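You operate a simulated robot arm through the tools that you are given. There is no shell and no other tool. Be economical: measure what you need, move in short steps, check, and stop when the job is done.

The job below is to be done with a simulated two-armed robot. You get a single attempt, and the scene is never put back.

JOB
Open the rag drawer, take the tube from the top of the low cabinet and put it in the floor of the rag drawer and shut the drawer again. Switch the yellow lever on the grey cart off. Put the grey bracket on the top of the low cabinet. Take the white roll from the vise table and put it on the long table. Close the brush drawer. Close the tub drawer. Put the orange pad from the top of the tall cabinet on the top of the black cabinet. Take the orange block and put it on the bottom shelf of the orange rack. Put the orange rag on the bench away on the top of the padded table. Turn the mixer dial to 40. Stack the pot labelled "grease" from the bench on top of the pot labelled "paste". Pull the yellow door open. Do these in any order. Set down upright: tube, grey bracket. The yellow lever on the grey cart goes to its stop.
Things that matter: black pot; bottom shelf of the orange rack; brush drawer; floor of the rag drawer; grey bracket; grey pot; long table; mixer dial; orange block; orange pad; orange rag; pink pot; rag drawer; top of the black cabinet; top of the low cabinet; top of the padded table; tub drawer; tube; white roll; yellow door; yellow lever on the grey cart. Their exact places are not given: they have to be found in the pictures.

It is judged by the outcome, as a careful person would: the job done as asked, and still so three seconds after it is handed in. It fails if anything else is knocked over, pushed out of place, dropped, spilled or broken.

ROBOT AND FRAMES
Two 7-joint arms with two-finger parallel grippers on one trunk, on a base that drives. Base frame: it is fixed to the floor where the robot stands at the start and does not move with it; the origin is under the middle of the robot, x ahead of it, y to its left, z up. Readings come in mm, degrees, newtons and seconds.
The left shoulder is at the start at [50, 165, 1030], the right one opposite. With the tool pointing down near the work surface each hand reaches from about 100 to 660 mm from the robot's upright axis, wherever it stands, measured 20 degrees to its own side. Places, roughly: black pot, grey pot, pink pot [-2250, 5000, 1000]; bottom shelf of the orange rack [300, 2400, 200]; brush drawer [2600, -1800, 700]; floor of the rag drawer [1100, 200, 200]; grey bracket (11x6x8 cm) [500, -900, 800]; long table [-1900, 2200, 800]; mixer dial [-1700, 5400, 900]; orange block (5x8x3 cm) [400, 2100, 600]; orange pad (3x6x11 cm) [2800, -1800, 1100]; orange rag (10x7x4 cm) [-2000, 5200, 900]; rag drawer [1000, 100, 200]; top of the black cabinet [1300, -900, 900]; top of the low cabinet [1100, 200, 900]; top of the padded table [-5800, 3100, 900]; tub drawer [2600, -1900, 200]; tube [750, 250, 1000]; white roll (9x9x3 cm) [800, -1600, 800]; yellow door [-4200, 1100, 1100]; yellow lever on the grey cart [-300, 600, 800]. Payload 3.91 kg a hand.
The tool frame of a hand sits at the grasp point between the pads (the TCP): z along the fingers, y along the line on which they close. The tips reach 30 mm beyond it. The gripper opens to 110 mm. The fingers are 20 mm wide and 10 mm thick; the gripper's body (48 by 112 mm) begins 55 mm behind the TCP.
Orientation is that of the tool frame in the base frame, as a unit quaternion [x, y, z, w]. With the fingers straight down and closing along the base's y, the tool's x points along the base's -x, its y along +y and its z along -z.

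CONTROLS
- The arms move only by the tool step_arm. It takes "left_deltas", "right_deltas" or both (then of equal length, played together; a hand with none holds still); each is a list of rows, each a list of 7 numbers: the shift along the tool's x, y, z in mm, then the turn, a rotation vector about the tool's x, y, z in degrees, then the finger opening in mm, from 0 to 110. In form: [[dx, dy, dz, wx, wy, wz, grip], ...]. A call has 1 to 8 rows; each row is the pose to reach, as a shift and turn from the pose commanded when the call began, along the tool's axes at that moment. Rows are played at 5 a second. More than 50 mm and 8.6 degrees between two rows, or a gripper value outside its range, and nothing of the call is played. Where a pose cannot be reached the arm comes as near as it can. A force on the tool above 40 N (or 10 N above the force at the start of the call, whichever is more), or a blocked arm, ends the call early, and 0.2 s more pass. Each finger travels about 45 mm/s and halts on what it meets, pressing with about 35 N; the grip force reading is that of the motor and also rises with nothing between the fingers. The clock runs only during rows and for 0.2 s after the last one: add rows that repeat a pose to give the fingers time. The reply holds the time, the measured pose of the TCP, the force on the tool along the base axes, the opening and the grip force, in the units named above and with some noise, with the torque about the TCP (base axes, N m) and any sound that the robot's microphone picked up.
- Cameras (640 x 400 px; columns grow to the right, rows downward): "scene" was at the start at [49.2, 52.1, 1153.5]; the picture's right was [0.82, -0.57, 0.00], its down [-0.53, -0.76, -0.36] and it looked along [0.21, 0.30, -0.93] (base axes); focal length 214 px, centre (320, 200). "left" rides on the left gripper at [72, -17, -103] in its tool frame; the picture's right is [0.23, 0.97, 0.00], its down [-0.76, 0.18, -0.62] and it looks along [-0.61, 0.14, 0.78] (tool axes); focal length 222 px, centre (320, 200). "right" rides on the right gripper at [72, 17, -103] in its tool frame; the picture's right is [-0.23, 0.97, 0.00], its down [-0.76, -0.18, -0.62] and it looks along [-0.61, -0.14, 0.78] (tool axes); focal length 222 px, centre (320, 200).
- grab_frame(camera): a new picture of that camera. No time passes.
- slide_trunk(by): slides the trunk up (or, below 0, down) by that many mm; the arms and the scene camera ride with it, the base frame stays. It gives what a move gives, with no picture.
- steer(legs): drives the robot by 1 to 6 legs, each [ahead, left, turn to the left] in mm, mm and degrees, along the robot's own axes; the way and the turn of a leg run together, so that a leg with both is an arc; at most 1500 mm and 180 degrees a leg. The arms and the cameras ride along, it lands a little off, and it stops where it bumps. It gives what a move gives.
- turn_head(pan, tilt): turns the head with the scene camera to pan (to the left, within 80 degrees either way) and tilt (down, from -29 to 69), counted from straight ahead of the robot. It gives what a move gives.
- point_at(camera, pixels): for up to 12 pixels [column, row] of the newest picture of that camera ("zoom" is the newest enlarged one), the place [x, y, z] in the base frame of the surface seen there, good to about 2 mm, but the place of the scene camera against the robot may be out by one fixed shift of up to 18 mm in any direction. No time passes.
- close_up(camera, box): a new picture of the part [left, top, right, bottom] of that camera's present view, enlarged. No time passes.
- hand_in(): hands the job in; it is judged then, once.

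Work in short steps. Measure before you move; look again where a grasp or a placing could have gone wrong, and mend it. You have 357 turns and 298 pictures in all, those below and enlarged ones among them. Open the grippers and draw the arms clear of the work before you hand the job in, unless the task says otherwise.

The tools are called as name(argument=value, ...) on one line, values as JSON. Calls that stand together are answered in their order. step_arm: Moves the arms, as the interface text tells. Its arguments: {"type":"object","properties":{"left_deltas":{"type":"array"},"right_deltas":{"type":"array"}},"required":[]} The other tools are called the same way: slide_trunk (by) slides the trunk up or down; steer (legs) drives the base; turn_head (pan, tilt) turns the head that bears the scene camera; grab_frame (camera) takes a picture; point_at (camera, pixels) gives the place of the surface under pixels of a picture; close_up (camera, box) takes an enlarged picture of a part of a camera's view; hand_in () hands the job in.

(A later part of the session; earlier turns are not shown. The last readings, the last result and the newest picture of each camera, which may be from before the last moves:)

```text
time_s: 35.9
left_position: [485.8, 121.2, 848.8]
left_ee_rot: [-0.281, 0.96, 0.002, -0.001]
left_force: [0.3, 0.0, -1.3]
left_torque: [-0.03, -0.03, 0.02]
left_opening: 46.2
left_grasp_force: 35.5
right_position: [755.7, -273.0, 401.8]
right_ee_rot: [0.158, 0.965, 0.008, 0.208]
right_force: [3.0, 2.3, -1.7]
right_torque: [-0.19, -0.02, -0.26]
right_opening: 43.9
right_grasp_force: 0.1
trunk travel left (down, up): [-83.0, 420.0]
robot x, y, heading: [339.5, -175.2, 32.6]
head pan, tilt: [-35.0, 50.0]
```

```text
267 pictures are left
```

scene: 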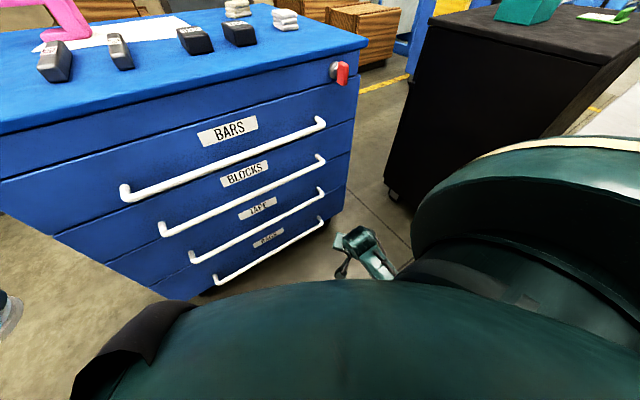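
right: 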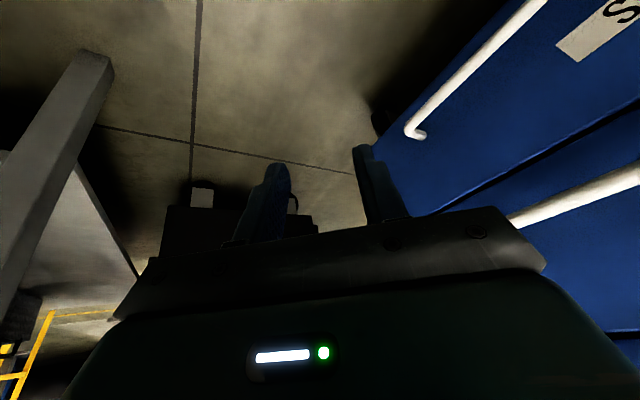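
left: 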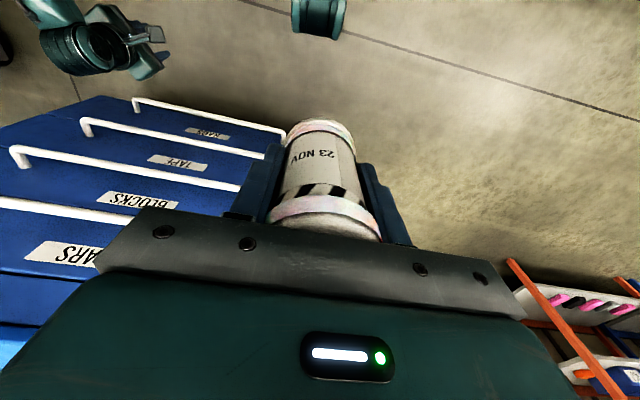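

I look further right to see the elbow against the vise table.

turn_head(pan=-75, tilt=35)

grab_frame(camera="scene")

```text
time_s: 37.0
left_position: [486.5, 122.0, 848.6]
left_ee_rot: [-0.281, 0.96, 0.001, 0.0]
left_force: [0.1, 0.5, -1.7]
left_torque: [0.02, -0.02, 0.02]
left_opening: 46.1
left_grasp_force: 35.1
right_position: [757.0, -273.7, 400.7]
right_ee_rot: [0.157, 0.965, 0.007, 0.208]
right_force: [7.6, 3.2, -2.1]
right_torque: [-0.32, 0.29, -0.7]
right_opening: 44.1
right_grasp_force: 0.1
trunk travel left (down, up): [-83.0, 420.0]
robot x, y, heading: [343.3, -176.8, 32.5]
head pan, tilt: [-75.0, 35.0]
```

```text
266 pictures are left
```

scene: 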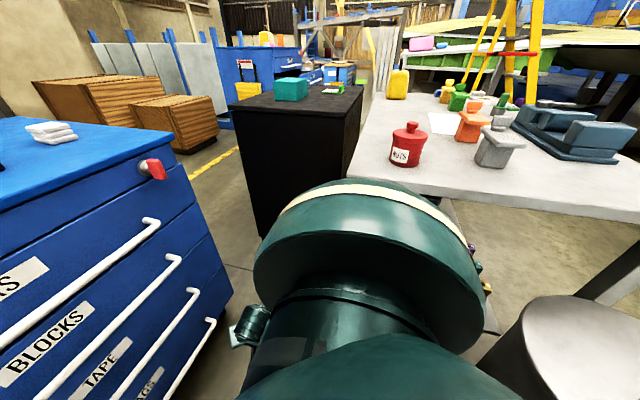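

A round stool stands at the lower right; I measure it and the table corner.

point_at(camera="scene", pixels=[[560, 330], [500, 345], [400, 180], [350, 178], [620, 210], [406, 155], [497, 148], [480, 310], [250, 330], [365, 240], [620, 270]])

close_up(camera="scene", box=[380, 50, 640, 210])

```text
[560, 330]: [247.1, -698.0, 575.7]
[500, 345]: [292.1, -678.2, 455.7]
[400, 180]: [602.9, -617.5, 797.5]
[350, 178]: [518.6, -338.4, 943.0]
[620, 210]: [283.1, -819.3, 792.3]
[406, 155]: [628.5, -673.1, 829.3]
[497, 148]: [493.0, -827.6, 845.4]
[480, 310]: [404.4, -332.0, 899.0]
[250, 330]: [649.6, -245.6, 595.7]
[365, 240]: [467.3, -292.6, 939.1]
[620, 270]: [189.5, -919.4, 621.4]
```

```text
2.46 times, centred on (510, 130) of scene
```

zoom: 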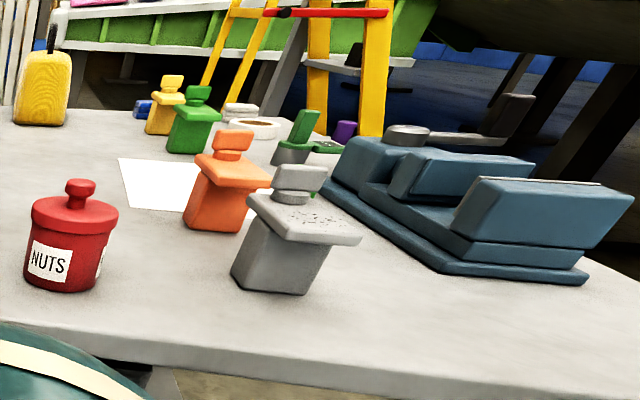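

Nothing was displaced on the table. I move the right hand straight up and slightly forward to free it.

slide_trunk(by=100)

step_arm(right_deltas=[[0, 0, 0, 0, 3, 0, 44], [0, 0, 0, 0, 6, 0, 44], [0, 0, 0, 0, 9, 0, 44]])

```text
time_s: 38.3
left_position: [486.3, 123.7, 949.4]
left_ee_rot: [-0.281, 0.96, 0.0, 0.001]
left_force: [-0.7, 0.3, -0.5]
left_torque: [0.0, 0.0, -0.02]
left_opening: 46.3
left_grasp_force: 35.2
right_position: [754.9, -272.2, 501.9]
right_ee_rot: [0.157, 0.966, 0.008, 0.207]
right_force: [7.6, 4.5, 6.6]
right_torque: [0.09, 1.39, -0.87]
right_opening: 44.1
right_grasp_force: 0.1
trunk travel left (down, up): [-183.0, 320.0]
robot x, y, heading: [339.8, -177.2, 32.7]
head pan, tilt: [-75.0, 35.0]
```

```text
time_s: 39.1
left_position: [486.3, 121.9, 950.1]
left_ee_rot: [-0.28, 0.96, -0.001, 0.0]
left_force: [0.2, -0.3, -1.4]
left_torque: [0.0, -0.01, 0.0]
left_opening: 45.8
left_grasp_force: 34.9
right_position: [754.2, -272.6, 501.6]
right_ee_rot: [0.157, 0.979, 0.02, 0.131]
right_force: [0.3, 0.0, -0.2]
right_torque: [-0.01, -0.02, -0.02]
right_opening: 44.0
right_grasp_force: 0.1
trunk travel left (down, up): [-183.0, 320.0]
robot x, y, heading: [340.3, -178.4, 32.6]
head pan, tilt: [-75.0, 35.0]
```

Forces are zero now — it was self-contact. I finish the return to neutral orientation.

step_arm(right_deltas=[[0, 0, 0, -0.3, 2.2, -7.2, 44], [0, 0, 0, -0.6, 4.5, -14.4, 44], [0, 0, 0, -0.9, 6.7, -21.6, 44], [0, 0, 0, -1.2, 8.9, -28.8, 44], [0, 0, 0, -1.5, 11.1, -36, 44], [0, 0, 0, -1.8, 13.4, -43.2, 44], [0, 0, 0, -2.1, 15.6, -50.4, 44]])

```text
time_s: 40.7
left_position: [486.9, 122.2, 948.3]
left_ee_rot: [-0.281, 0.96, 0.0, 0.0]
left_force: [0.1, 0.8, -1.5]
left_torque: [0.02, -0.03, -0.02]
left_opening: 46.3
left_grasp_force: 34.3
right_position: [755.4, -272.3, 501.0]
right_ee_rot: [-0.281, 0.96, -0.001, 0.001]
right_force: [0.2, 0.4, -0.3]
right_torque: [0.01, 0.01, 0.0]
right_opening: 44.0
right_grasp_force: 0.0
trunk travel left (down, up): [-183.0, 320.0]
robot x, y, heading: [338.0, -176.9, 32.8]
head pan, tilt: [-75.0, 35.0]
```

Neutral again. I now try the opposite roll (−90° about tool z), moving toward the middle.

step_arm(right_deltas=[[0, 15, 0, 0, 0, -8.4, 44], [0, 30, 0, 0, 0, -16.8, 44], [0, 45, 0, 0, 0, -25.2, 44], [0, 60, 0, 0, 0, -33.6, 44], [0, 75, 0, 0, 0, -42, 44], [0, 90, 0, 0, 0, -50.4, 44], [0, 105, 0, 0, 0, -58.8, 44], [0, 120, 0, 0, 0, -67.2, 44]])

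step_arm(right_deltas=[[0, 0, 0, 0, 0, -8.4, 44], [0, 0, 0, 0, 0, -16.8, 44], [0, 0, 0, 0, 0, -22.8, 44], [0, 0, 0, 0, 0, -22.8, 44]])

```text
time_s: 42.5
left_position: [486.6, 122.7, 947.8]
left_ee_rot: [-0.281, 0.96, 0.001, 0.0]
left_force: [-0.1, 0.3, -1.7]
left_torque: [0.0, -0.02, 0.01]
left_opening: 46.1
left_grasp_force: 34.9
right_position: [690.3, -171.1, 501.8]
right_ee_rot: [0.765, -0.644, -0.001, 0.0]
right_force: [0.9, -0.1, 0.7]
right_torque: [0.01, 0.03, -0.01]
right_opening: 44.0
right_grasp_force: 0.1
trunk travel left (down, up): [-183.0, 320.0]
robot x, y, heading: [340.8, -178.0, 32.6]
head pan, tilt: [-75.0, 35.0]
```

```text
time_s: 43.5
left_position: [484.1, 122.6, 948.2]
left_ee_rot: [-0.282, 0.96, 0.0, 0.0]
left_force: [-1.5, 0.0, -0.8]
left_torque: [0.01, -0.03, -0.03]
left_opening: 46.3
left_grasp_force: 34.8
right_position: [690.3, -171.5, 500.5]
right_ee_rot: [0.877, -0.48, 0.0, 0.001]
right_force: [0.2, 0.6, -0.3]
right_torque: [0.0, 0.01, -0.01]
right_opening: 44.0
right_grasp_force: 0.1
trunk travel left (down, up): [-183.0, 320.0]
robot x, y, heading: [341.0, -179.0, 32.7]
head pan, tilt: [-75.0, 35.0]
```

The −90° roll works. Now I pitch +50° about tool x.

step_arm(right_deltas=[[0, 0, 0, 8.4, 0, 0, 44], [0, 0, 0, 16.8, 0, 0, 44], [0, 0, 0, 25.2, 0, 0, 44], [0, 0, 0, 33.6, 0, 0, 44], [0, 0, 0, 42, 0, 0, 44], [0, 0, 0, 50, 0, 0, 44], [0, 0, 0, 50, 0, 0, 44]])

```text
time_s: 44.3
left_position: [486.5, 123.7, 948.1]
left_ee_rot: [-0.282, 0.959, 0.0, 0.0]
left_force: [-1.0, -1.0, -1.4]
left_torque: [0.01, -0.01, 0.01]
left_opening: 45.9
left_grasp_force: 34.7
right_position: [699.0, -166.9, 508.4]
right_ee_rot: [0.854, -0.471, 0.106, -0.194]
right_force: [1.2, 0.6, 2.2]
right_torque: [-0.11, 0.2, 0.08]
right_opening: 44.2
right_grasp_force: 0.0
trunk travel left (down, up): [-183.0, 320.0]
robot x, y, heading: [346.3, -175.3, 32.6]
head pan, tilt: [-75.0, 35.0]
stopped in row 4 (right hand): the force on the tool passed its limit at 54 N (the readings are from after the stop); the commanded pose is now the measured one
```

Self-contact again because the arm is folded close. I unpitch, extend the arm further from the body, and then pitch again.

step_arm(right_deltas=[[0, 0, -5, -8, 0, 0, 44], [0, 0, -5, -16, 0, 0, 44], [0, 0, -5, -24, 0, 0, 44], [0, -30, -5, -24, 0, 0, 44], [0, -60, 13, -24, 0, 0, 44], [0, -100, 30, -24, 0, 0, 44]])

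```text
time_s: 45.7
left_position: [486.6, 124.0, 947.8]
left_ee_rot: [-0.281, 0.96, 0.0, 0.0]
left_force: [0.2, 0.0, -0.5]
left_torque: [-0.02, -0.01, 0.01]
left_opening: 46.1
left_grasp_force: 34.8
right_position: [786.2, -113.6, 522.3]
right_ee_rot: [0.876, -0.482, 0.004, -0.012]
right_force: [0.4, 0.1, -0.6]
right_torque: [-0.03, -0.01, 0.01]
right_opening: 44.0
right_grasp_force: 0.1
trunk travel left (down, up): [-183.0, 320.0]
robot x, y, heading: [339.6, -177.0, 32.4]
head pan, tilt: [-75.0, 35.0]
```

Forward 411 mm now. Pitch again in steps.

step_arm(right_deltas=[[0, 0, 0, 8.4, 0, 0, 44], [0, 0, 0, 16.8, 0, 0, 44], [0, 0, 0, 25.2, 0, 0, 44], [0, 0, 0, 33.6, 0, 0, 44], [0, 0, 0, 42, 0, 0, 44], [0, 0, 0, 48, 0, 0, 44], [0, 0, 0, 48, 0, 0, 44]])

grab_frame(camera="right")

```text
time_s: 47.3
left_position: [485.5, 121.7, 949.1]
left_ee_rot: [-0.28, 0.96, 0.0, -0.001]
left_force: [-0.2, 0.6, -1.1]
left_torque: [-0.01, 0.02, -0.01]
left_opening: 45.9
left_grasp_force: 34.9
right_position: [787.0, -111.4, 524.3]
right_ee_rot: [0.795, -0.438, 0.201, -0.368]
right_force: [0.4, 0.3, 0.7]
right_torque: [-0.01, 0.0, 0.01]
right_opening: 43.8
right_grasp_force: 0.1
trunk travel left (down, up): [-183.0, 320.0]
robot x, y, heading: [337.6, -177.0, 32.8]
head pan, tilt: [-75.0, 35.0]
```

```text
264 pictures are left
```

right: 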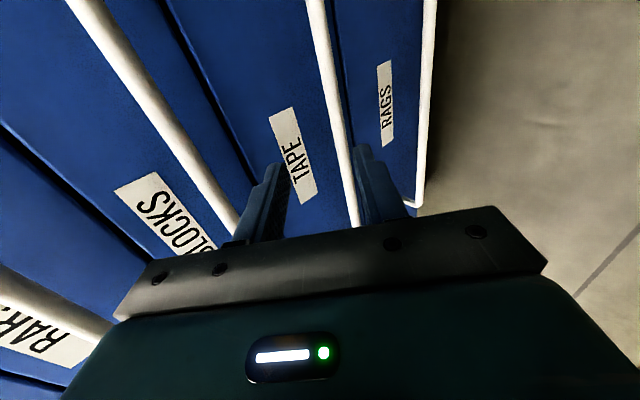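

The pitched pose works. Lower the trunk fully (hand is clear of the bars at n≈605).

slide_trunk(by=-180)

grab_frame(camera="right")

```text
time_s: 49.3
left_position: [486.6, 122.4, 768.3]
left_ee_rot: [-0.28, 0.96, 0.0, 0.0]
left_force: [0.6, 0.0, -1.9]
left_torque: [0.0, 0.0, 0.01]
left_opening: 45.7
left_grasp_force: 35.2
right_position: [788.1, -113.0, 344.6]
right_ee_rot: [0.794, -0.439, 0.203, -0.368]
right_force: [0.4, -0.7, 0.0]
right_torque: [-0.03, -0.02, 0.0]
right_opening: 44.0
right_grasp_force: 0.0
trunk travel left (down, up): [-3.0, 500.0]
robot x, y, heading: [339.8, -179.3, 32.4]
head pan, tilt: [-75.0, 35.0]
```

```text
263 pictures are left
```

right: 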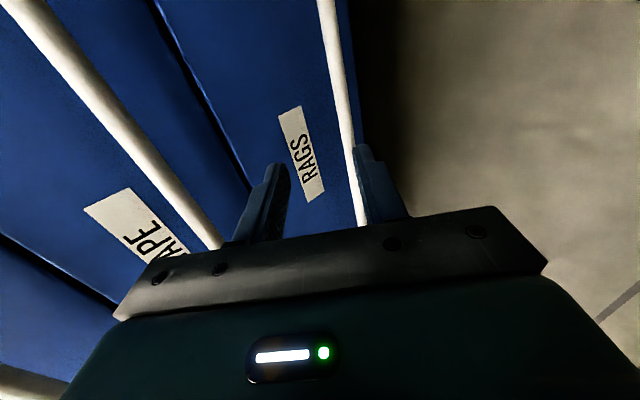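

Measure the RAGS bar in this view.

point_at(camera="right", pixels=[[323, 20], [330, 60], [341, 110], [347, 145], [358, 205], [285, 115], [310, 190], [150, 150]])

```text
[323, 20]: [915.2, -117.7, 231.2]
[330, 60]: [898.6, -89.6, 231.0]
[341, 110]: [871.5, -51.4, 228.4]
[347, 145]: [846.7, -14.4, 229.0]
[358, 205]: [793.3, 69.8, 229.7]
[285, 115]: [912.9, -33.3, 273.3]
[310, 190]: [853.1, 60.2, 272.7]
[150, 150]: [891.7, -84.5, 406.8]
```

I line up laterally, then advance along the tool axis to straddle the bar.

step_arm(right_deltas=[[-25, 10, 0, 0, 0, 0, 44], [-49, 20, 0, 0, 0, 0, 44], [-49, 20, 40, 0, 0, 0, 44], [-49, 20, 80, 0, 0, 0, 44], [-49, 20, 110, 0, 0, 0, 44], [-49, 20, 110, 0, 0, 0, 44]])

grab_frame(camera="right")

```text
time_s: 50.9
left_position: [485.9, 123.0, 767.0]
left_ee_rot: [-0.281, 0.96, -0.001, -0.001]
left_force: [0.0, -0.4, -1.6]
left_torque: [-0.02, 0.01, 0.01]
left_opening: 45.8
left_grasp_force: 34.8
right_position: [841.3, -59.9, 251.5]
right_ee_rot: [0.796, -0.435, 0.225, -0.355]
right_force: [0.3, 0.3, 0.1]
right_torque: [0.0, -0.03, -0.05]
right_opening: 43.7
right_grasp_force: 0.0
trunk travel left (down, up): [-3.0, 500.0]
robot x, y, heading: [343.5, -179.5, 32.5]
head pan, tilt: [-75.0, 35.0]
stopped in row 6 (right hand): the arm was blocked; the commanded pose is now the measured one
```

```text
262 pictures are left
```

right: 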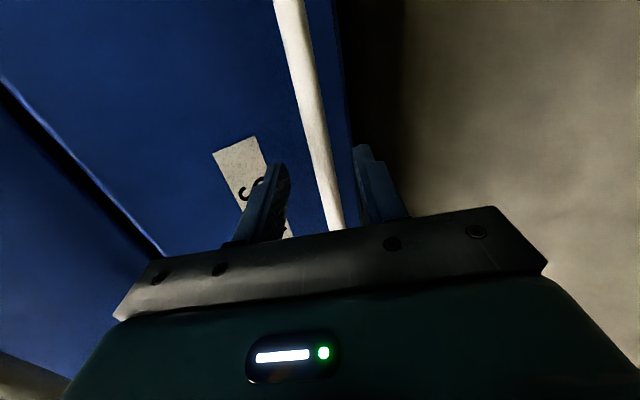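

The arm is at its reach limit with the bar between the fingers; I drive 18 mm forward and then move the arm on.

steer(legs=[[18, 0, 0]])

step_arm(right_deltas=[[0, -5, 5, 0, 0, 0, 44], [0, -5, 12, 0, 0, 0, 44], [0, -5, 18, 0, 0, 0, 44], [0, -5, 22, 0, 0, 0, 44]])

grab_frame(camera="right")

```text
time_s: 51.7
left_position: [501.1, 131.2, 768.4]
left_ee_rot: [-0.281, 0.96, 0.0, 0.0]
left_force: [-0.5, 0.1, -0.9]
left_torque: [-0.02, -0.03, -0.02]
left_opening: 45.7
left_grasp_force: 35.5
right_position: [856.2, -50.7, 251.6]
right_ee_rot: [0.797, -0.434, 0.225, -0.356]
right_force: [-0.1, 0.0, -0.3]
right_torque: [0.0, 0.0, 0.01]
right_opening: 44.0
right_grasp_force: 0.1
trunk travel left (down, up): [-3.0, 500.0]
robot x, y, heading: [357.3, -169.4, 32.6]
head pan, tilt: [-75.0, 35.0]
```

```text
time_s: 52.5
left_position: [500.3, 131.5, 769.1]
left_ee_rot: [-0.281, 0.96, -0.001, -0.001]
left_force: [0.3, 0.1, -1.9]
left_torque: [-0.02, -0.04, 0.02]
left_opening: 45.9
left_grasp_force: 34.7
right_position: [864.2, -44.8, 242.2]
right_ee_rot: [0.799, -0.435, 0.222, -0.35]
right_force: [-27.1, -6.6, -14.2]
right_torque: [0.0, 0.82, -0.21]
right_opening: 37.6
right_grasp_force: 13.6
trunk travel left (down, up): [-3.0, 500.0]
robot x, y, heading: [355.6, -165.8, 32.4]
head pan, tilt: [-75.0, 35.0]
stopped in row 3 (right hand): the force on the tool passed its limit at 56 N (the readings are from after the stop); the commanded pose is now the measured one
```

```text
261 pictures are left
```

right: 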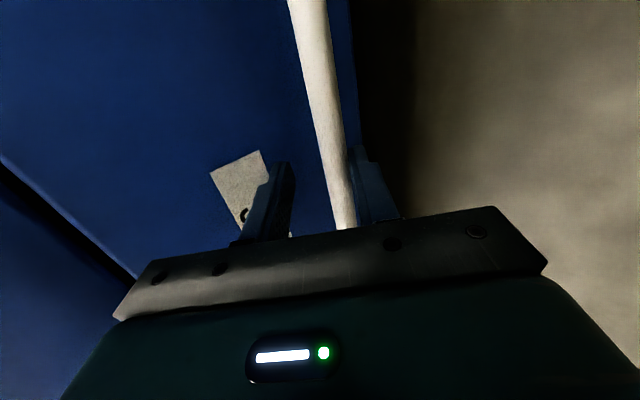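

The bar is between the fingers, upper tip near the face. I ease back slightly and close the fingers on the bar.

step_arm(right_deltas=[[0, 2, -3, 0, 0, 0, 30], [0, 2, -3, 0, 0, 0, 10], [0, 2, -3, 0, 0, 0, 5], [0, 2, -3, 0, 0, 0, 5]])

grab_frame(camera="right")

```text
time_s: 53.4
left_position: [502.2, 132.5, 767.8]
left_ee_rot: [-0.281, 0.96, -0.001, -0.003]
left_force: [-0.6, 0.6, -1.0]
left_torque: [-0.01, 0.03, 0.01]
left_opening: 45.7
left_grasp_force: 34.9
right_position: [863.0, -49.4, 236.9]
right_ee_rot: [0.8, -0.438, 0.221, -0.345]
right_force: [-24.7, 6.2, -38.8]
right_torque: [0.42, 0.97, -0.02]
right_opening: 24.5
right_grasp_force: 19.3
trunk travel left (down, up): [-3.0, 500.0]
robot x, y, heading: [354.4, -172.9, 32.7]
head pan, tilt: [-75.0, 35.0]
stopped in row 4 (right hand): the force on the tool passed its limit at 44 N (the readings are from after the stop); the commanded pose is now the measured one
```

```text
260 pictures are left
```

right: 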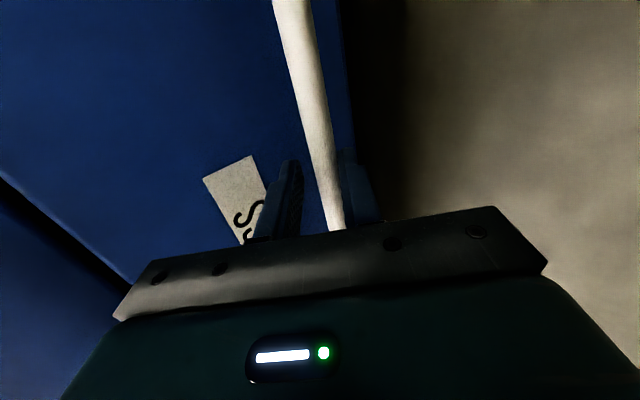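

I close further while shifting a few mm toward the bar side (+y).

step_arm(right_deltas=[[0, 3, 0, 0, 0, 0, 22], [0, 5, 0, 0, 0, 0, 18], [0, 5, 0, 0, 0, 0, 12], [0, 5, 0, 0, 0, 0, 5], [0, 5, 0, 0, 0, 0, 5]])

```text
time_s: 54.6
left_position: [503.3, 133.0, 767.0]
left_ee_rot: [-0.281, 0.96, 0.0, -0.003]
left_force: [0.2, -0.7, -1.5]
left_torque: [0.01, -0.02, -0.02]
left_opening: 46.0
left_grasp_force: 34.8
right_position: [867.0, -54.6, 236.3]
right_ee_rot: [0.797, -0.439, 0.226, -0.347]
right_force: [-33.4, -8.5, -32.7]
right_torque: [-0.08, 0.96, -0.53]
right_opening: 27.6
right_grasp_force: 22.0
trunk travel left (down, up): [-3.0, 500.0]
robot x, y, heading: [356.8, -163.7, 32.5]
head pan, tilt: [-75.0, 35.0]
```

Forces suggest the tip presses on the face. I back off along the tool axis by 10 mm and let the fingers close.

step_arm(right_deltas=[[0, 0, -5, 0, 0, 0, 25], [0, 0, -10, 0, 0, 0, 15], [0, 0, -10, 0, 0, 0, 5], [0, 0, -10, 0, 0, 0, 5], [0, 0, -10, 0, 0, 0, 5]])

grab_frame(camera="right")

```text
time_s: 55.8
left_position: [502.4, 132.8, 767.1]
left_ee_rot: [-0.281, 0.96, 0.001, -0.005]
left_force: [-0.6, -0.8, -2.0]
left_torque: [0.0, 0.04, 0.03]
left_opening: 45.9
left_grasp_force: 35.0
right_position: [863.1, -58.5, 242.7]
right_ee_rot: [0.798, -0.438, 0.226, -0.345]
right_force: [-17.0, 1.1, -46.8]
right_torque: [0.11, 1.08, -0.2]
right_opening: 27.4
right_grasp_force: 22.2
trunk travel left (down, up): [-3.0, 500.0]
robot x, y, heading: [357.0, -167.8, 32.5]
head pan, tilt: [-75.0, 35.0]
```

```text
259 pictures are left
```

right: 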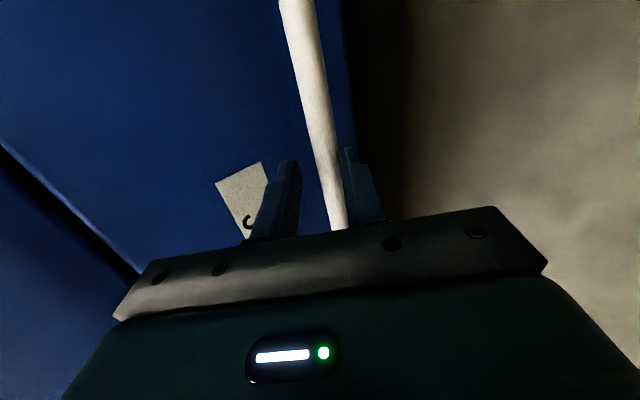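

The bar touches only the lower finger; I shift the hand +y (downward) by 9 mm with fingers closing.

step_arm(right_deltas=[[0, 3, 0, 0, 0, 0, 25], [0, 6, 0, 0, 0, 0, 20], [0, 9, 0, 0, 0, 0, 10], [0, 9, 0, 0, 0, 0, 5], [0, 9, 0, 0, 0, 0, 5]])

```text
time_s: 57.0
left_position: [502.7, 133.1, 768.1]
left_ee_rot: [-0.281, 0.96, 0.0, -0.005]
left_force: [0.1, 0.3, -1.1]
left_torque: [0.02, -0.02, -0.03]
left_opening: 45.8
left_grasp_force: 34.8
right_position: [869.4, -63.1, 243.1]
right_ee_rot: [0.794, -0.439, 0.233, -0.35]
right_force: [-44.4, -1.4, -41.6]
right_torque: [0.15, 1.67, -0.38]
right_opening: 32.3
right_grasp_force: 27.2
trunk travel left (down, up): [-3.0, 500.0]
robot x, y, heading: [354.1, -165.6, 32.6]
head pan, tilt: [-75.0, 35.0]
```

The arm is at its lower limit, but the bar is caught between the fingers. I try pulling by driving back 60 mm.

steer(legs=[[-60, 0, 0]])

grab_frame(camera="right")

```text
time_s: 57.9
left_position: [451.6, 98.9, 766.7]
left_ee_rot: [-0.281, 0.96, 0.001, -0.003]
left_force: [0.6, 0.0, -1.6]
left_torque: [-0.02, -0.03, -0.04]
left_opening: 45.8
left_grasp_force: 35.0
right_position: [822.6, -94.9, 248.9]
right_ee_rot: [0.792, -0.436, 0.24, -0.355]
right_force: [-0.5, 0.4, 0.3]
right_torque: [-0.02, 0.02, -0.01]
right_opening: 4.8
right_grasp_force: 0.0
trunk travel left (down, up): [-3.0, 500.0]
robot x, y, heading: [305.8, -200.4, 32.6]
head pan, tilt: [-75.0, 35.0]
```

```text
258 pictures are left
```

right: 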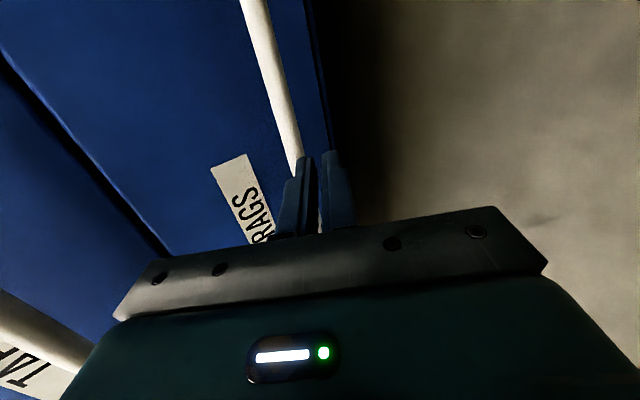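

It slipped since the grip wasn't centred. I open, pitch the hand 15° more downward (better reach and firmer pull direction) and check the bar again.

step_arm(right_deltas=[[0, 0, -10, -5, 0, 0, 20], [0, 0, -20, -10, 0, 0, 40], [0, 0, -20, -15, 0, 0, 40], [0, 0, -20, -15, 0, 0, 40]])

grab_frame(camera="right")

```text
time_s: 58.9
left_position: [450.5, 99.9, 768.3]
left_ee_rot: [-0.282, 0.96, 0.001, -0.001]
left_force: [0.1, 0.8, -1.0]
left_torque: [0.01, 0.02, 0.0]
left_opening: 45.7
left_grasp_force: 34.3
right_position: [808.5, -101.7, 263.6]
right_ee_rot: [0.831, -0.462, 0.183, -0.249]
right_force: [0.4, 0.1, 0.3]
right_torque: [0.01, -0.01, 0.01]
right_opening: 40.0
right_grasp_force: 0.0
trunk travel left (down, up): [-3.0, 500.0]
robot x, y, heading: [306.1, -201.2, 32.7]
head pan, tilt: [-75.0, 35.0]
```

```text
257 pictures are left
```

right: 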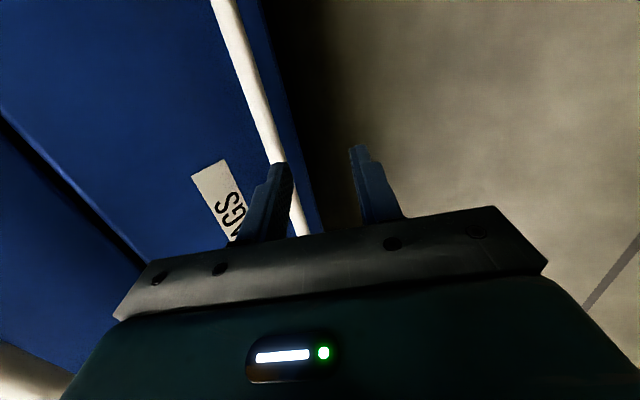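

I correct a 5° drift, retract the arm 60 mm, and then drive 119 mm forward so that the reach is easier.

step_arm(right_deltas=[[0, 16, -12, 0, -2, 0, 40], [1, 32, -24, 0, -4, 0, 40], [2, 49, -35, 0, -5.3, 0, 40], [2, 49, -35, 0, -5.3, 0, 40]])

steer(legs=[[110, 0, 0]])

grab_frame(camera="right")

```text
time_s: 59.9
left_position: [449.6, 99.0, 768.5]
left_ee_rot: [-0.281, 0.96, 0.001, 0.0]
left_force: [-0.7, 0.4, -1.3]
left_torque: [0.01, 0.05, 0.04]
left_opening: 45.7
left_grasp_force: 35.3
right_position: [759.4, -135.5, 262.8]
right_ee_rot: [0.839, -0.45, 0.143, -0.271]
right_force: [-0.2, -0.2, 0.4]
right_torque: [-0.01, 0.0, -0.02]
right_opening: 40.0
right_grasp_force: 0.0
trunk travel left (down, up): [-3.0, 500.0]
robot x, y, heading: [304.3, -202.0, 32.6]
head pan, tilt: [-75.0, 35.0]
```

```text
time_s: 61.1
left_position: [541.7, 157.7, 768.6]
left_ee_rot: [-0.281, 0.96, -0.001, -0.001]
left_force: [-0.7, 0.2, -1.6]
left_torque: [0.0, 0.0, 0.0]
left_opening: 45.6
left_grasp_force: 34.6
right_position: [851.0, -75.7, 263.3]
right_ee_rot: [0.839, -0.45, 0.144, -0.27]
right_force: [-0.1, -0.8, -0.6]
right_torque: [0.0, 0.01, 0.04]
right_opening: 40.0
right_grasp_force: 0.1
trunk travel left (down, up): [-3.0, 500.0]
robot x, y, heading: [393.7, -138.1, 32.5]
head pan, tilt: [-75.0, 35.0]
```

```text
256 pictures are left
```

right: 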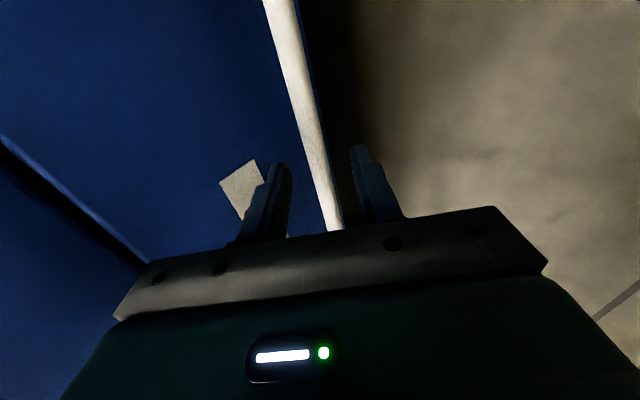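

The bar lies 52 mm ahead along the tool and nearly centred; I advance 38 mm.

step_arm(right_deltas=[[0, -6, 10, 0, 0, 0, 40], [0, -6, 20, 0, 0, 0, 40], [0, -6, 30, 0, 0, 0, 40], [0, -6, 38, 0, 0, 0, 40]])

grab_frame(camera="right")

```text
time_s: 62.1
left_position: [542.1, 159.4, 768.8]
left_ee_rot: [-0.282, 0.96, 0.0, -0.001]
left_force: [-1.2, 0.5, -2.0]
left_torque: [0.04, 0.02, 0.02]
left_opening: 45.5
left_grasp_force: 34.4
right_position: [873.8, -61.1, 235.0]
right_ee_rot: [0.839, -0.449, 0.144, -0.271]
right_force: [0.3, -0.3, 0.2]
right_torque: [0.02, 0.0, -0.02]
right_opening: 40.1
right_grasp_force: 0.1
trunk travel left (down, up): [-3.0, 500.0]
robot x, y, heading: [395.6, -141.6, 32.6]
head pan, tilt: [-75.0, 35.0]
```

```text
255 pictures are left
```

right: 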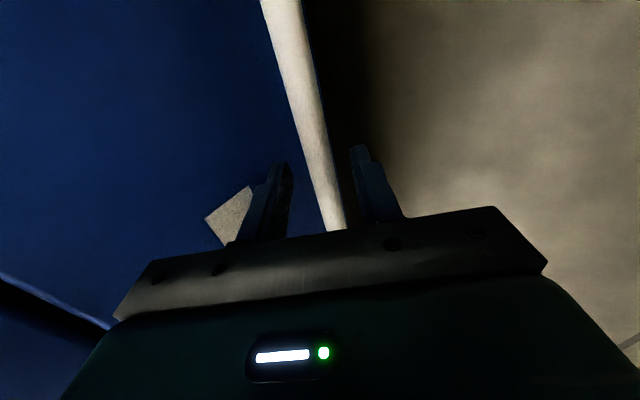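

In place with no contact. Close the fingers.

step_arm(right_deltas=[[0, 0, 0, 0, 0, 0, 25], [0, 0, 0, 0, 0, 0, 10], [0, 0, 0, 0, 0, 0, 5], [0, 0, 0, 0, 0, 0, 5]])

```text
time_s: 63.1
left_position: [541.6, 157.2, 768.1]
left_ee_rot: [-0.281, 0.96, -0.001, 0.0]
left_force: [0.7, 0.2, -0.5]
left_torque: [0.03, 0.02, -0.01]
left_opening: 45.7
left_grasp_force: 35.1
right_position: [872.2, -61.8, 233.7]
right_ee_rot: [0.838, -0.451, 0.144, -0.27]
right_force: [-4.9, -3.5, -0.7]
right_torque: [0.3, 0.34, -0.74]
right_opening: 15.9
right_grasp_force: 44.8
trunk travel left (down, up): [-3.0, 500.0]
robot x, y, heading: [397.1, -136.6, 32.4]
head pan, tilt: [-75.0, 35.0]
```

Firm grip (15.9 mm, 45 N). Drive back to pull the drawer.

steer(legs=[[-120, 0, 0]])

```text
time_s: 64.4
left_position: [439.6, 95.0, 768.5]
left_ee_rot: [-0.283, 0.959, 0.001, -0.001]
left_force: [0.6, 0.1, -2.0]
left_torque: [-0.01, -0.01, 0.0]
left_opening: 45.8
left_grasp_force: 34.9
right_position: [771.8, -126.3, 235.6]
right_ee_rot: [0.839, -0.449, 0.143, -0.27]
right_force: [-1.8, 0.9, -10.5]
right_torque: [0.27, 0.31, -0.83]
right_opening: 15.6
right_grasp_force: 45.0
trunk travel left (down, up): [-3.0, 500.0]
robot x, y, heading: [296.8, -207.6, 32.7]
head pan, tilt: [-75.0, 35.0]
```

Still gripped; pull another 220 mm.

steer(legs=[[-210, 0, 0]])

turn_head(pan=-5, tilt=55)

grab_frame(camera="scene")

```text
time_s: 65.8
left_position: [344.2, 36.1, 768.3]
left_ee_rot: [-0.283, 0.959, 0.001, -0.001]
left_force: [-0.3, 0.7, -1.1]
left_torque: [0.0, -0.02, -0.03]
left_opening: 45.9
left_grasp_force: 35.2
right_position: [677.9, -183.5, 233.5]
right_ee_rot: [0.838, -0.451, 0.145, -0.269]
right_force: [0.4, 1.8, -2.8]
right_torque: [0.27, 0.13, -0.56]
right_opening: 15.6
right_grasp_force: 45.1
trunk travel left (down, up): [-3.0, 500.0]
robot x, y, heading: [202.0, -264.5, 32.8]
head pan, tilt: [-75.0, 35.0]
stopped in leg 1: the robot was blocked; the commanded pose is now the measured one
```

```text
time_s: 67.2
left_position: [344.4, 35.3, 768.3]
left_ee_rot: [-0.283, 0.959, 0.001, -0.002]
left_force: [0.2, 0.5, -1.7]
left_torque: [0.01, -0.01, -0.04]
left_opening: 45.4
left_grasp_force: 34.9
right_position: [677.5, -185.8, 234.5]
right_ee_rot: [0.838, -0.451, 0.145, -0.269]
right_force: [0.0, 0.5, -3.3]
right_torque: [0.46, 0.28, -0.72]
right_opening: 15.7
right_grasp_force: 44.3
trunk travel left (down, up): [-3.0, 500.0]
robot x, y, heading: [200.5, -262.1, 32.8]
head pan, tilt: [-5.0, 55.0]
```

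```text
254 pictures are left
```

scene: 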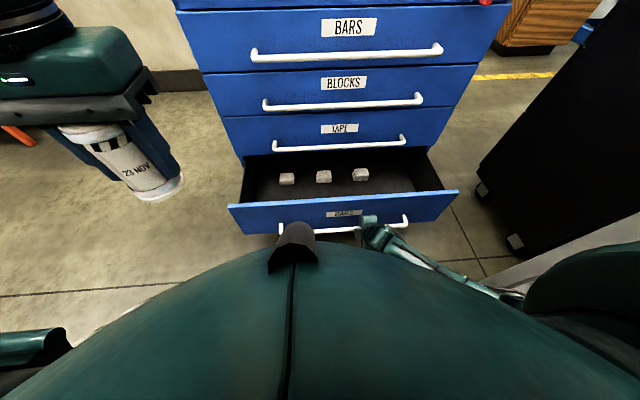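

The drawer is open about 230 mm (end stop) with three small blocks inside at (287,178),(323,176),(360,174). I measure the interior.

point_at(camera="scene", pixels=[[287, 178], [323, 176], [360, 174], [262, 190], [300, 193], [350, 190], [262, 170], [400, 175], [320, 200], [245, 200], [287, 185], [245, 165]])

close_up(camera="scene", box=[220, 120, 470, 250])

```text
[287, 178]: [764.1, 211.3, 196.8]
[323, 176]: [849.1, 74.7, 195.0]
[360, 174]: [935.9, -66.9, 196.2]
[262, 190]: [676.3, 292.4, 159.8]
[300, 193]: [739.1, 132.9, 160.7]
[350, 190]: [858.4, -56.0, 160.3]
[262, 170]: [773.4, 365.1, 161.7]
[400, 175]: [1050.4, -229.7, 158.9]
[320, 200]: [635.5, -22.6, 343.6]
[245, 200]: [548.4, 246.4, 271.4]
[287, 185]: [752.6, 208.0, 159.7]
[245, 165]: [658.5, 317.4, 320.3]
```

```text
2.56 times, centred on (345, 185) of scene
```

zoom: 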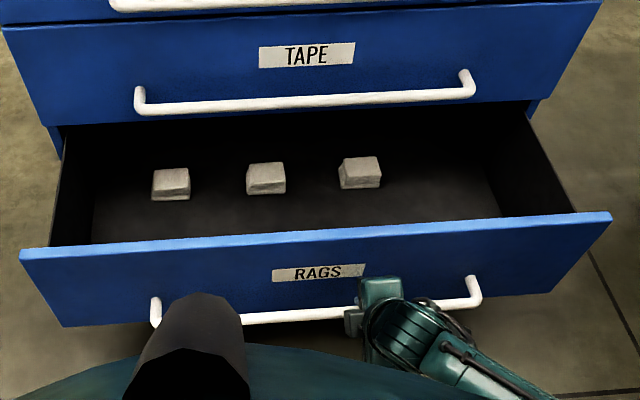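

Drawer floor z≈164, front panel top z≈275. I release the bar with the right hand and back it off up and away.

step_arm(right_deltas=[[0, 0, 0, 0, 0, 0, 30], [0, 0, 0, 0, 0, 0, 42], [0, 0, -20, 0, 0, 0, 42], [0, 0, -60, 0, 0, 0, 42], [0, 0, -100, 0, 0, 0, 42], [0, 0, -130, 0, 0, 0, 42]])

steer(legs=[[55, 0, 0]])

```text
time_s: 68.6
left_position: [346.1, 37.0, 766.5]
left_ee_rot: [-0.283, 0.959, 0.001, -0.003]
left_force: [0.7, -0.5, -1.4]
left_torque: [-0.03, 0.02, -0.01]
left_opening: 45.3
left_grasp_force: 35.0
right_position: [621.3, -229.7, 337.5]
right_ee_rot: [0.836, -0.455, 0.152, -0.268]
right_force: [-0.1, -0.2, -0.9]
right_torque: [0.01, 0.0, 0.01]
right_opening: 42.2
right_grasp_force: 0.0
trunk travel left (down, up): [-3.0, 500.0]
robot x, y, heading: [200.6, -264.5, 33.1]
head pan, tilt: [-5.0, 55.0]
```

```text
time_s: 69.6
left_position: [393.2, 64.8, 767.4]
left_ee_rot: [-0.283, 0.959, 0.0, -0.003]
left_force: [-0.1, 0.0, -1.4]
left_torque: [0.0, -0.02, -0.01]
left_opening: 45.3
left_grasp_force: 35.1
right_position: [666.4, -200.1, 339.1]
right_ee_rot: [0.836, -0.455, 0.151, -0.268]
right_force: [0.4, 0.4, -0.5]
right_torque: [-0.02, 0.0, 0.0]
right_opening: 42.1
right_grasp_force: 0.0
trunk travel left (down, up): [-3.0, 500.0]
robot x, y, heading: [244.1, -234.1, 32.8]
head pan, tilt: [-5.0, 55.0]
```

Now the left hand goes over the open drawer (n≈590), then down in stages.

step_arm(left_deltas=[[-40, -16, 0, 0, 0, 0, 10], [-80, -32, 0, 0, 0, 0, 10], [-120, -48, 0, 0, 0, 0, 10], [-160, -64, 0, 0, 0, 0, 10], [-195, -80, 0, 0, 0, 0, 10], [-223, -95, 0, 0, 0, 0, 10], [-223, -95, 40, 0, 0, 0, 10], [-223, -95, 85, 0, 0, 0, 10]])

step_arm(left_deltas=[[0, 0, 45, 0, 0, 0, 10], [0, 0, 90, 0, 0, 0, 10], [0, 0, 135, 0, 0, 0, 10], [0, 0, 180, 0, 0, 0, 10], [0, 0, 225, 0, 0, 0, 10], [0, 0, 270, 0, 0, 0, 10], [0, 0, 300, 0, 0, 0, 10]])

grab_frame(camera="left")

grab_frame(camera="scene")

```text
time_s: 71.4
left_position: [630.6, 106.2, 682.0]
left_ee_rot: [-0.283, 0.959, 0.001, -0.001]
left_force: [0.3, 0.0, -1.2]
left_torque: [0.02, -0.01, -0.02]
left_opening: 45.6
left_grasp_force: 35.0
right_position: [668.8, -200.1, 341.2]
right_ee_rot: [0.835, -0.455, 0.152, -0.269]
right_force: [-0.5, 0.0, -0.7]
right_torque: [-0.03, 0.02, 0.0]
right_opening: 41.9
right_grasp_force: 0.0
trunk travel left (down, up): [-3.0, 500.0]
robot x, y, heading: [244.7, -238.1, 32.7]
head pan, tilt: [-5.0, 55.0]
```

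```text
time_s: 73.0
left_position: [626.6, 108.8, 381.8]
left_ee_rot: [-0.283, 0.959, 0.001, -0.001]
left_force: [0.4, 0.0, -1.0]
left_torque: [0.03, 0.01, -0.01]
left_opening: 45.4
left_grasp_force: 35.2
right_position: [667.9, -199.8, 339.8]
right_ee_rot: [0.835, -0.455, 0.153, -0.268]
right_force: [0.1, 0.4, 0.2]
right_torque: [-0.01, 0.01, 0.0]
right_opening: 42.1
right_grasp_force: 0.2
trunk travel left (down, up): [-3.0, 500.0]
robot x, y, heading: [247.3, -235.6, 32.7]
head pan, tilt: [-5.0, 55.0]
```

```text
252 pictures are left
```

left: 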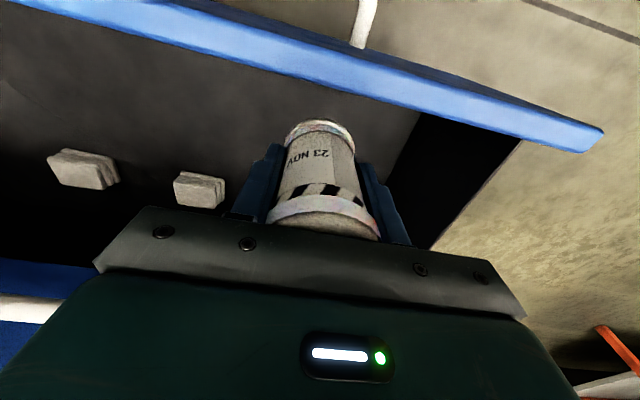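

```text
251 pictures are left
```

scene: 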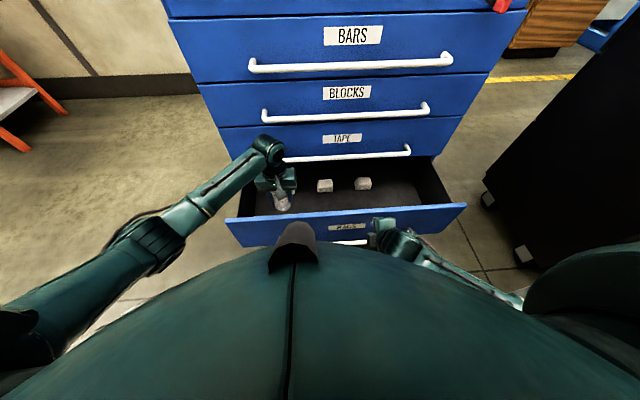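

Tube is over the drawer floor. I measure the floor and panel in the left camera.

point_at(camera="left", pixels=[[230, 120], [330, 95], [330, 70], [85, 168], [198, 190], [400, 150], [320, 126], [250, 60]])

```text
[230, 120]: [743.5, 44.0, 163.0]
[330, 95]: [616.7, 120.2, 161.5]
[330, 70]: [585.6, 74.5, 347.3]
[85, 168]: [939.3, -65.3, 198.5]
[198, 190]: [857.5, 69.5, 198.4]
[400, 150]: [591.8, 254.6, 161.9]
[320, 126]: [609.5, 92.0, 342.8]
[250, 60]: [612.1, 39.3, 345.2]
```

The panel top is at z≈347, so the camera housing could hit it at the final depth. I check the wrist's clearance to the TAPE handle.

close_up(camera="scene", box=[220, 120, 340, 230])

point_at(camera="zoom", pixels=[[320, 110], [340, 120], [300, 90], [255, 150], [420, 130], [360, 160], [300, 300], [290, 330]])

```text
3.64 times, centred on (280, 175) of scene
```

zoom: 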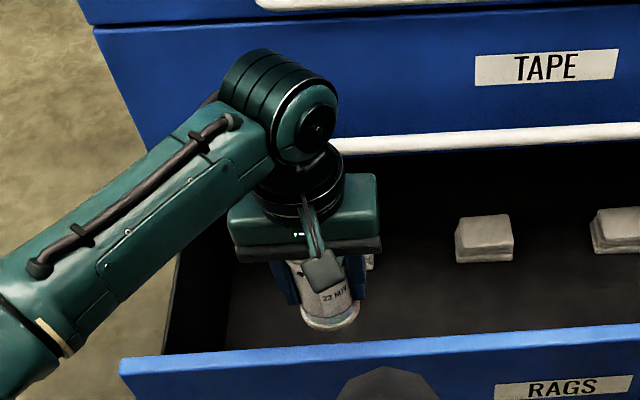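

```text
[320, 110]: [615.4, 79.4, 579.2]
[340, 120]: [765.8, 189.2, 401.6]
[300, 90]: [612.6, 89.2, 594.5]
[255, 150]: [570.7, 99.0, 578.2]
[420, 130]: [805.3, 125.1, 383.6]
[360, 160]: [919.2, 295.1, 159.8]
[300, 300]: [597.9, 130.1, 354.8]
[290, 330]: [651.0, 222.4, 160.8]
```

I roll the left hand +90° in place (camera to the outside) while shifting 27 mm deeper.

step_arm(left_deltas=[[-5, 0, 0, 0, 0, 8.4, 10], [-10, 0, 0, 0, 0, 16.8, 10], [-15, 0, 0, 0, 0, 25.2, 10], [-20, 0, 0, 0, 0, 33.6, 10], [-25, 0, 0, 0, 0, 42, 10], [-27, 0, 0, 0, 0, 50.4, 10], [-27, 0, 0, 0, 0, 58.8, 10], [-27, 0, 0, 0, 0, 67.2, 10]])

step_arm(left_deltas=[[0, 0, 0, 0, 0, 8.4, 10], [0, 0, 0, 0, 0, 16.8, 10], [0, 0, 0, 0, 0, 22.8, 10], [0, 0, 0, 0, 0, 22.8, 10]])

grab_frame(camera="left")

```text
time_s: 74.8
left_position: [651.0, 121.2, 382.2]
left_ee_rot: [0.296, 0.955, -0.001, -0.001]
left_force: [0.0, 0.2, -1.8]
left_torque: [-0.02, 0.0, 0.02]
left_opening: 45.5
left_grasp_force: 34.7
right_position: [667.8, -201.2, 341.1]
right_ee_rot: [0.835, -0.456, 0.152, -0.268]
right_force: [-0.2, 0.1, 0.0]
right_torque: [0.01, 0.04, 0.03]
right_opening: 42.0
right_grasp_force: 0.1
trunk travel left (down, up): [-3.0, 500.0]
robot x, y, heading: [247.8, -233.6, 33.0]
head pan, tilt: [-5.0, 55.0]
```

```text
time_s: 75.8
left_position: [649.6, 121.5, 382.6]
left_ee_rot: [0.479, 0.878, -0.002, -0.002]
left_force: [-0.3, 0.8, -1.3]
left_torque: [0.02, 0.04, 0.0]
left_opening: 45.4
left_grasp_force: 35.1
right_position: [666.5, -201.3, 341.1]
right_ee_rot: [0.835, -0.455, 0.153, -0.269]
right_force: [0.5, 0.6, 0.1]
right_torque: [0.01, -0.04, 0.01]
right_opening: 42.1
right_grasp_force: 0.0
trunk travel left (down, up): [-3.0, 500.0]
robot x, y, heading: [245.8, -239.5, 32.8]
head pan, tilt: [-5.0, 55.0]
```

```text
249 pictures are left
```

left: 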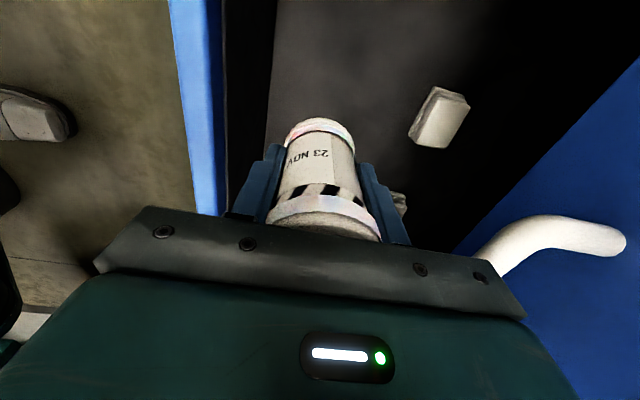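

Roll done at n≈614. Descend 158 mm cautiously.

step_arm(left_deltas=[[0, 0, 30, 0, 0, 0, 10], [0, 0, 60, 0, 0, 0, 10], [0, 0, 90, 0, 0, 0, 10], [0, 0, 120, 0, 0, 0, 10], [0, 0, 145, 0, 0, 0, 10], [0, 0, 158, 0, 0, 0, 10]])

grab_frame(camera="left")

```text
time_s: 77.2
left_position: [639.8, 118.1, 234.4]
left_ee_rot: [0.478, 0.878, -0.001, -0.001]
left_force: [-0.2, -0.2, -2.1]
left_torque: [-0.01, -0.02, -0.03]
left_opening: 45.3
left_grasp_force: 34.5
left hand out of reach, approached as far as the arm can: row 5, 6
right_position: [667.8, -199.4, 340.5]
right_ee_rot: [0.834, -0.456, 0.154, -0.268]
right_force: [0.4, -0.2, 0.9]
right_torque: [0.01, -0.01, -0.01]
right_opening: 41.9
right_grasp_force: 0.0
trunk travel left (down, up): [-3.0, 500.0]
robot x, y, heading: [244.3, -234.0, 32.7]
head pan, tilt: [-5.0, 55.0]
```

```text
248 pictures are left
```

left: 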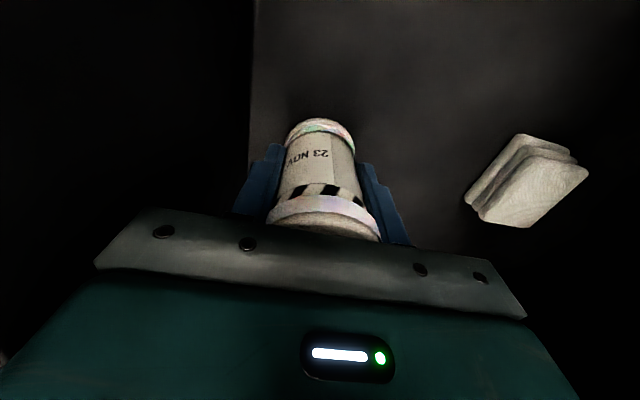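

Out of reach by ~15 mm. I raise the right hand 50 mm for clearance and drive 15 mm forward.

step_arm(right_deltas=[[0, -15, -20, 0, 0, 0, 42], [0, -29, -41, 0, 0, 0, 42], [0, -29, -41, 0, 0, 0, 20]])

steer(legs=[[18, 0, 0]])

step_arm(left_deltas=[[0, 0, 6, 0, 0, 0, 10], [0, 0, 12, 0, 0, 0, 10], [0, 0, 16, 0, 0, 0, 10]])

grab_frame(camera="left")

```text
time_s: 78.0
left_position: [640.3, 116.5, 233.9]
left_ee_rot: [0.477, 0.879, -0.001, -0.001]
left_force: [0.5, -0.2, -2.2]
left_torque: [-0.02, 0.0, 0.0]
left_opening: 45.2
left_grasp_force: 35.6
right_position: [665.1, -200.5, 388.0]
right_ee_rot: [0.836, -0.455, 0.151, -0.267]
right_force: [0.0, 0.2, -0.8]
right_torque: [0.03, 0.05, 0.04]
right_opening: 20.1
right_grasp_force: 0.1
trunk travel left (down, up): [-3.0, 500.0]
robot x, y, heading: [246.5, -233.9, 33.0]
head pan, tilt: [-5.0, 55.0]
```

```text
time_s: 78.8
left_position: [655.0, 127.8, 234.2]
left_ee_rot: [0.478, 0.879, -0.001, -0.002]
left_force: [0.5, 0.0, -2.1]
left_torque: [-0.02, 0.01, 0.01]
left_opening: 45.3
left_grasp_force: 35.0
right_position: [680.3, -190.4, 388.2]
right_ee_rot: [0.836, -0.454, 0.151, -0.267]
right_force: [-0.2, 0.1, 0.5]
right_torque: [0.01, 0.01, 0.01]
right_opening: 20.1
right_grasp_force: 0.0
trunk travel left (down, up): [-3.0, 500.0]
robot x, y, heading: [262.3, -222.1, 33.0]
head pan, tilt: [-5.0, 55.0]
```

```text
time_s: 79.5
left_position: [652.6, 125.4, 229.2]
left_ee_rot: [0.478, 0.879, 0.0, -0.001]
left_force: [0.2, -0.3, -1.8]
left_torque: [0.01, -0.01, -0.01]
left_opening: 45.2
left_grasp_force: 35.0
left hand out of reach, approached as far as the arm can: row 1, 2, 3
right_position: [681.0, -189.8, 390.9]
right_ee_rot: [0.835, -0.456, 0.153, -0.268]
right_force: [0.0, -0.8, 0.7]
right_torque: [-0.04, 0.04, 0.01]
right_opening: 20.0
right_grasp_force: 0.0
trunk travel left (down, up): [-3.0, 500.0]
robot x, y, heading: [262.4, -223.0, 32.8]
head pan, tilt: [-5.0, 55.0]
```

```text
247 pictures are left
```

left: 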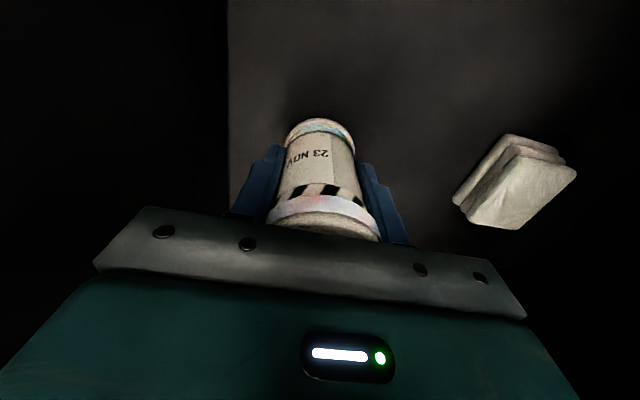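

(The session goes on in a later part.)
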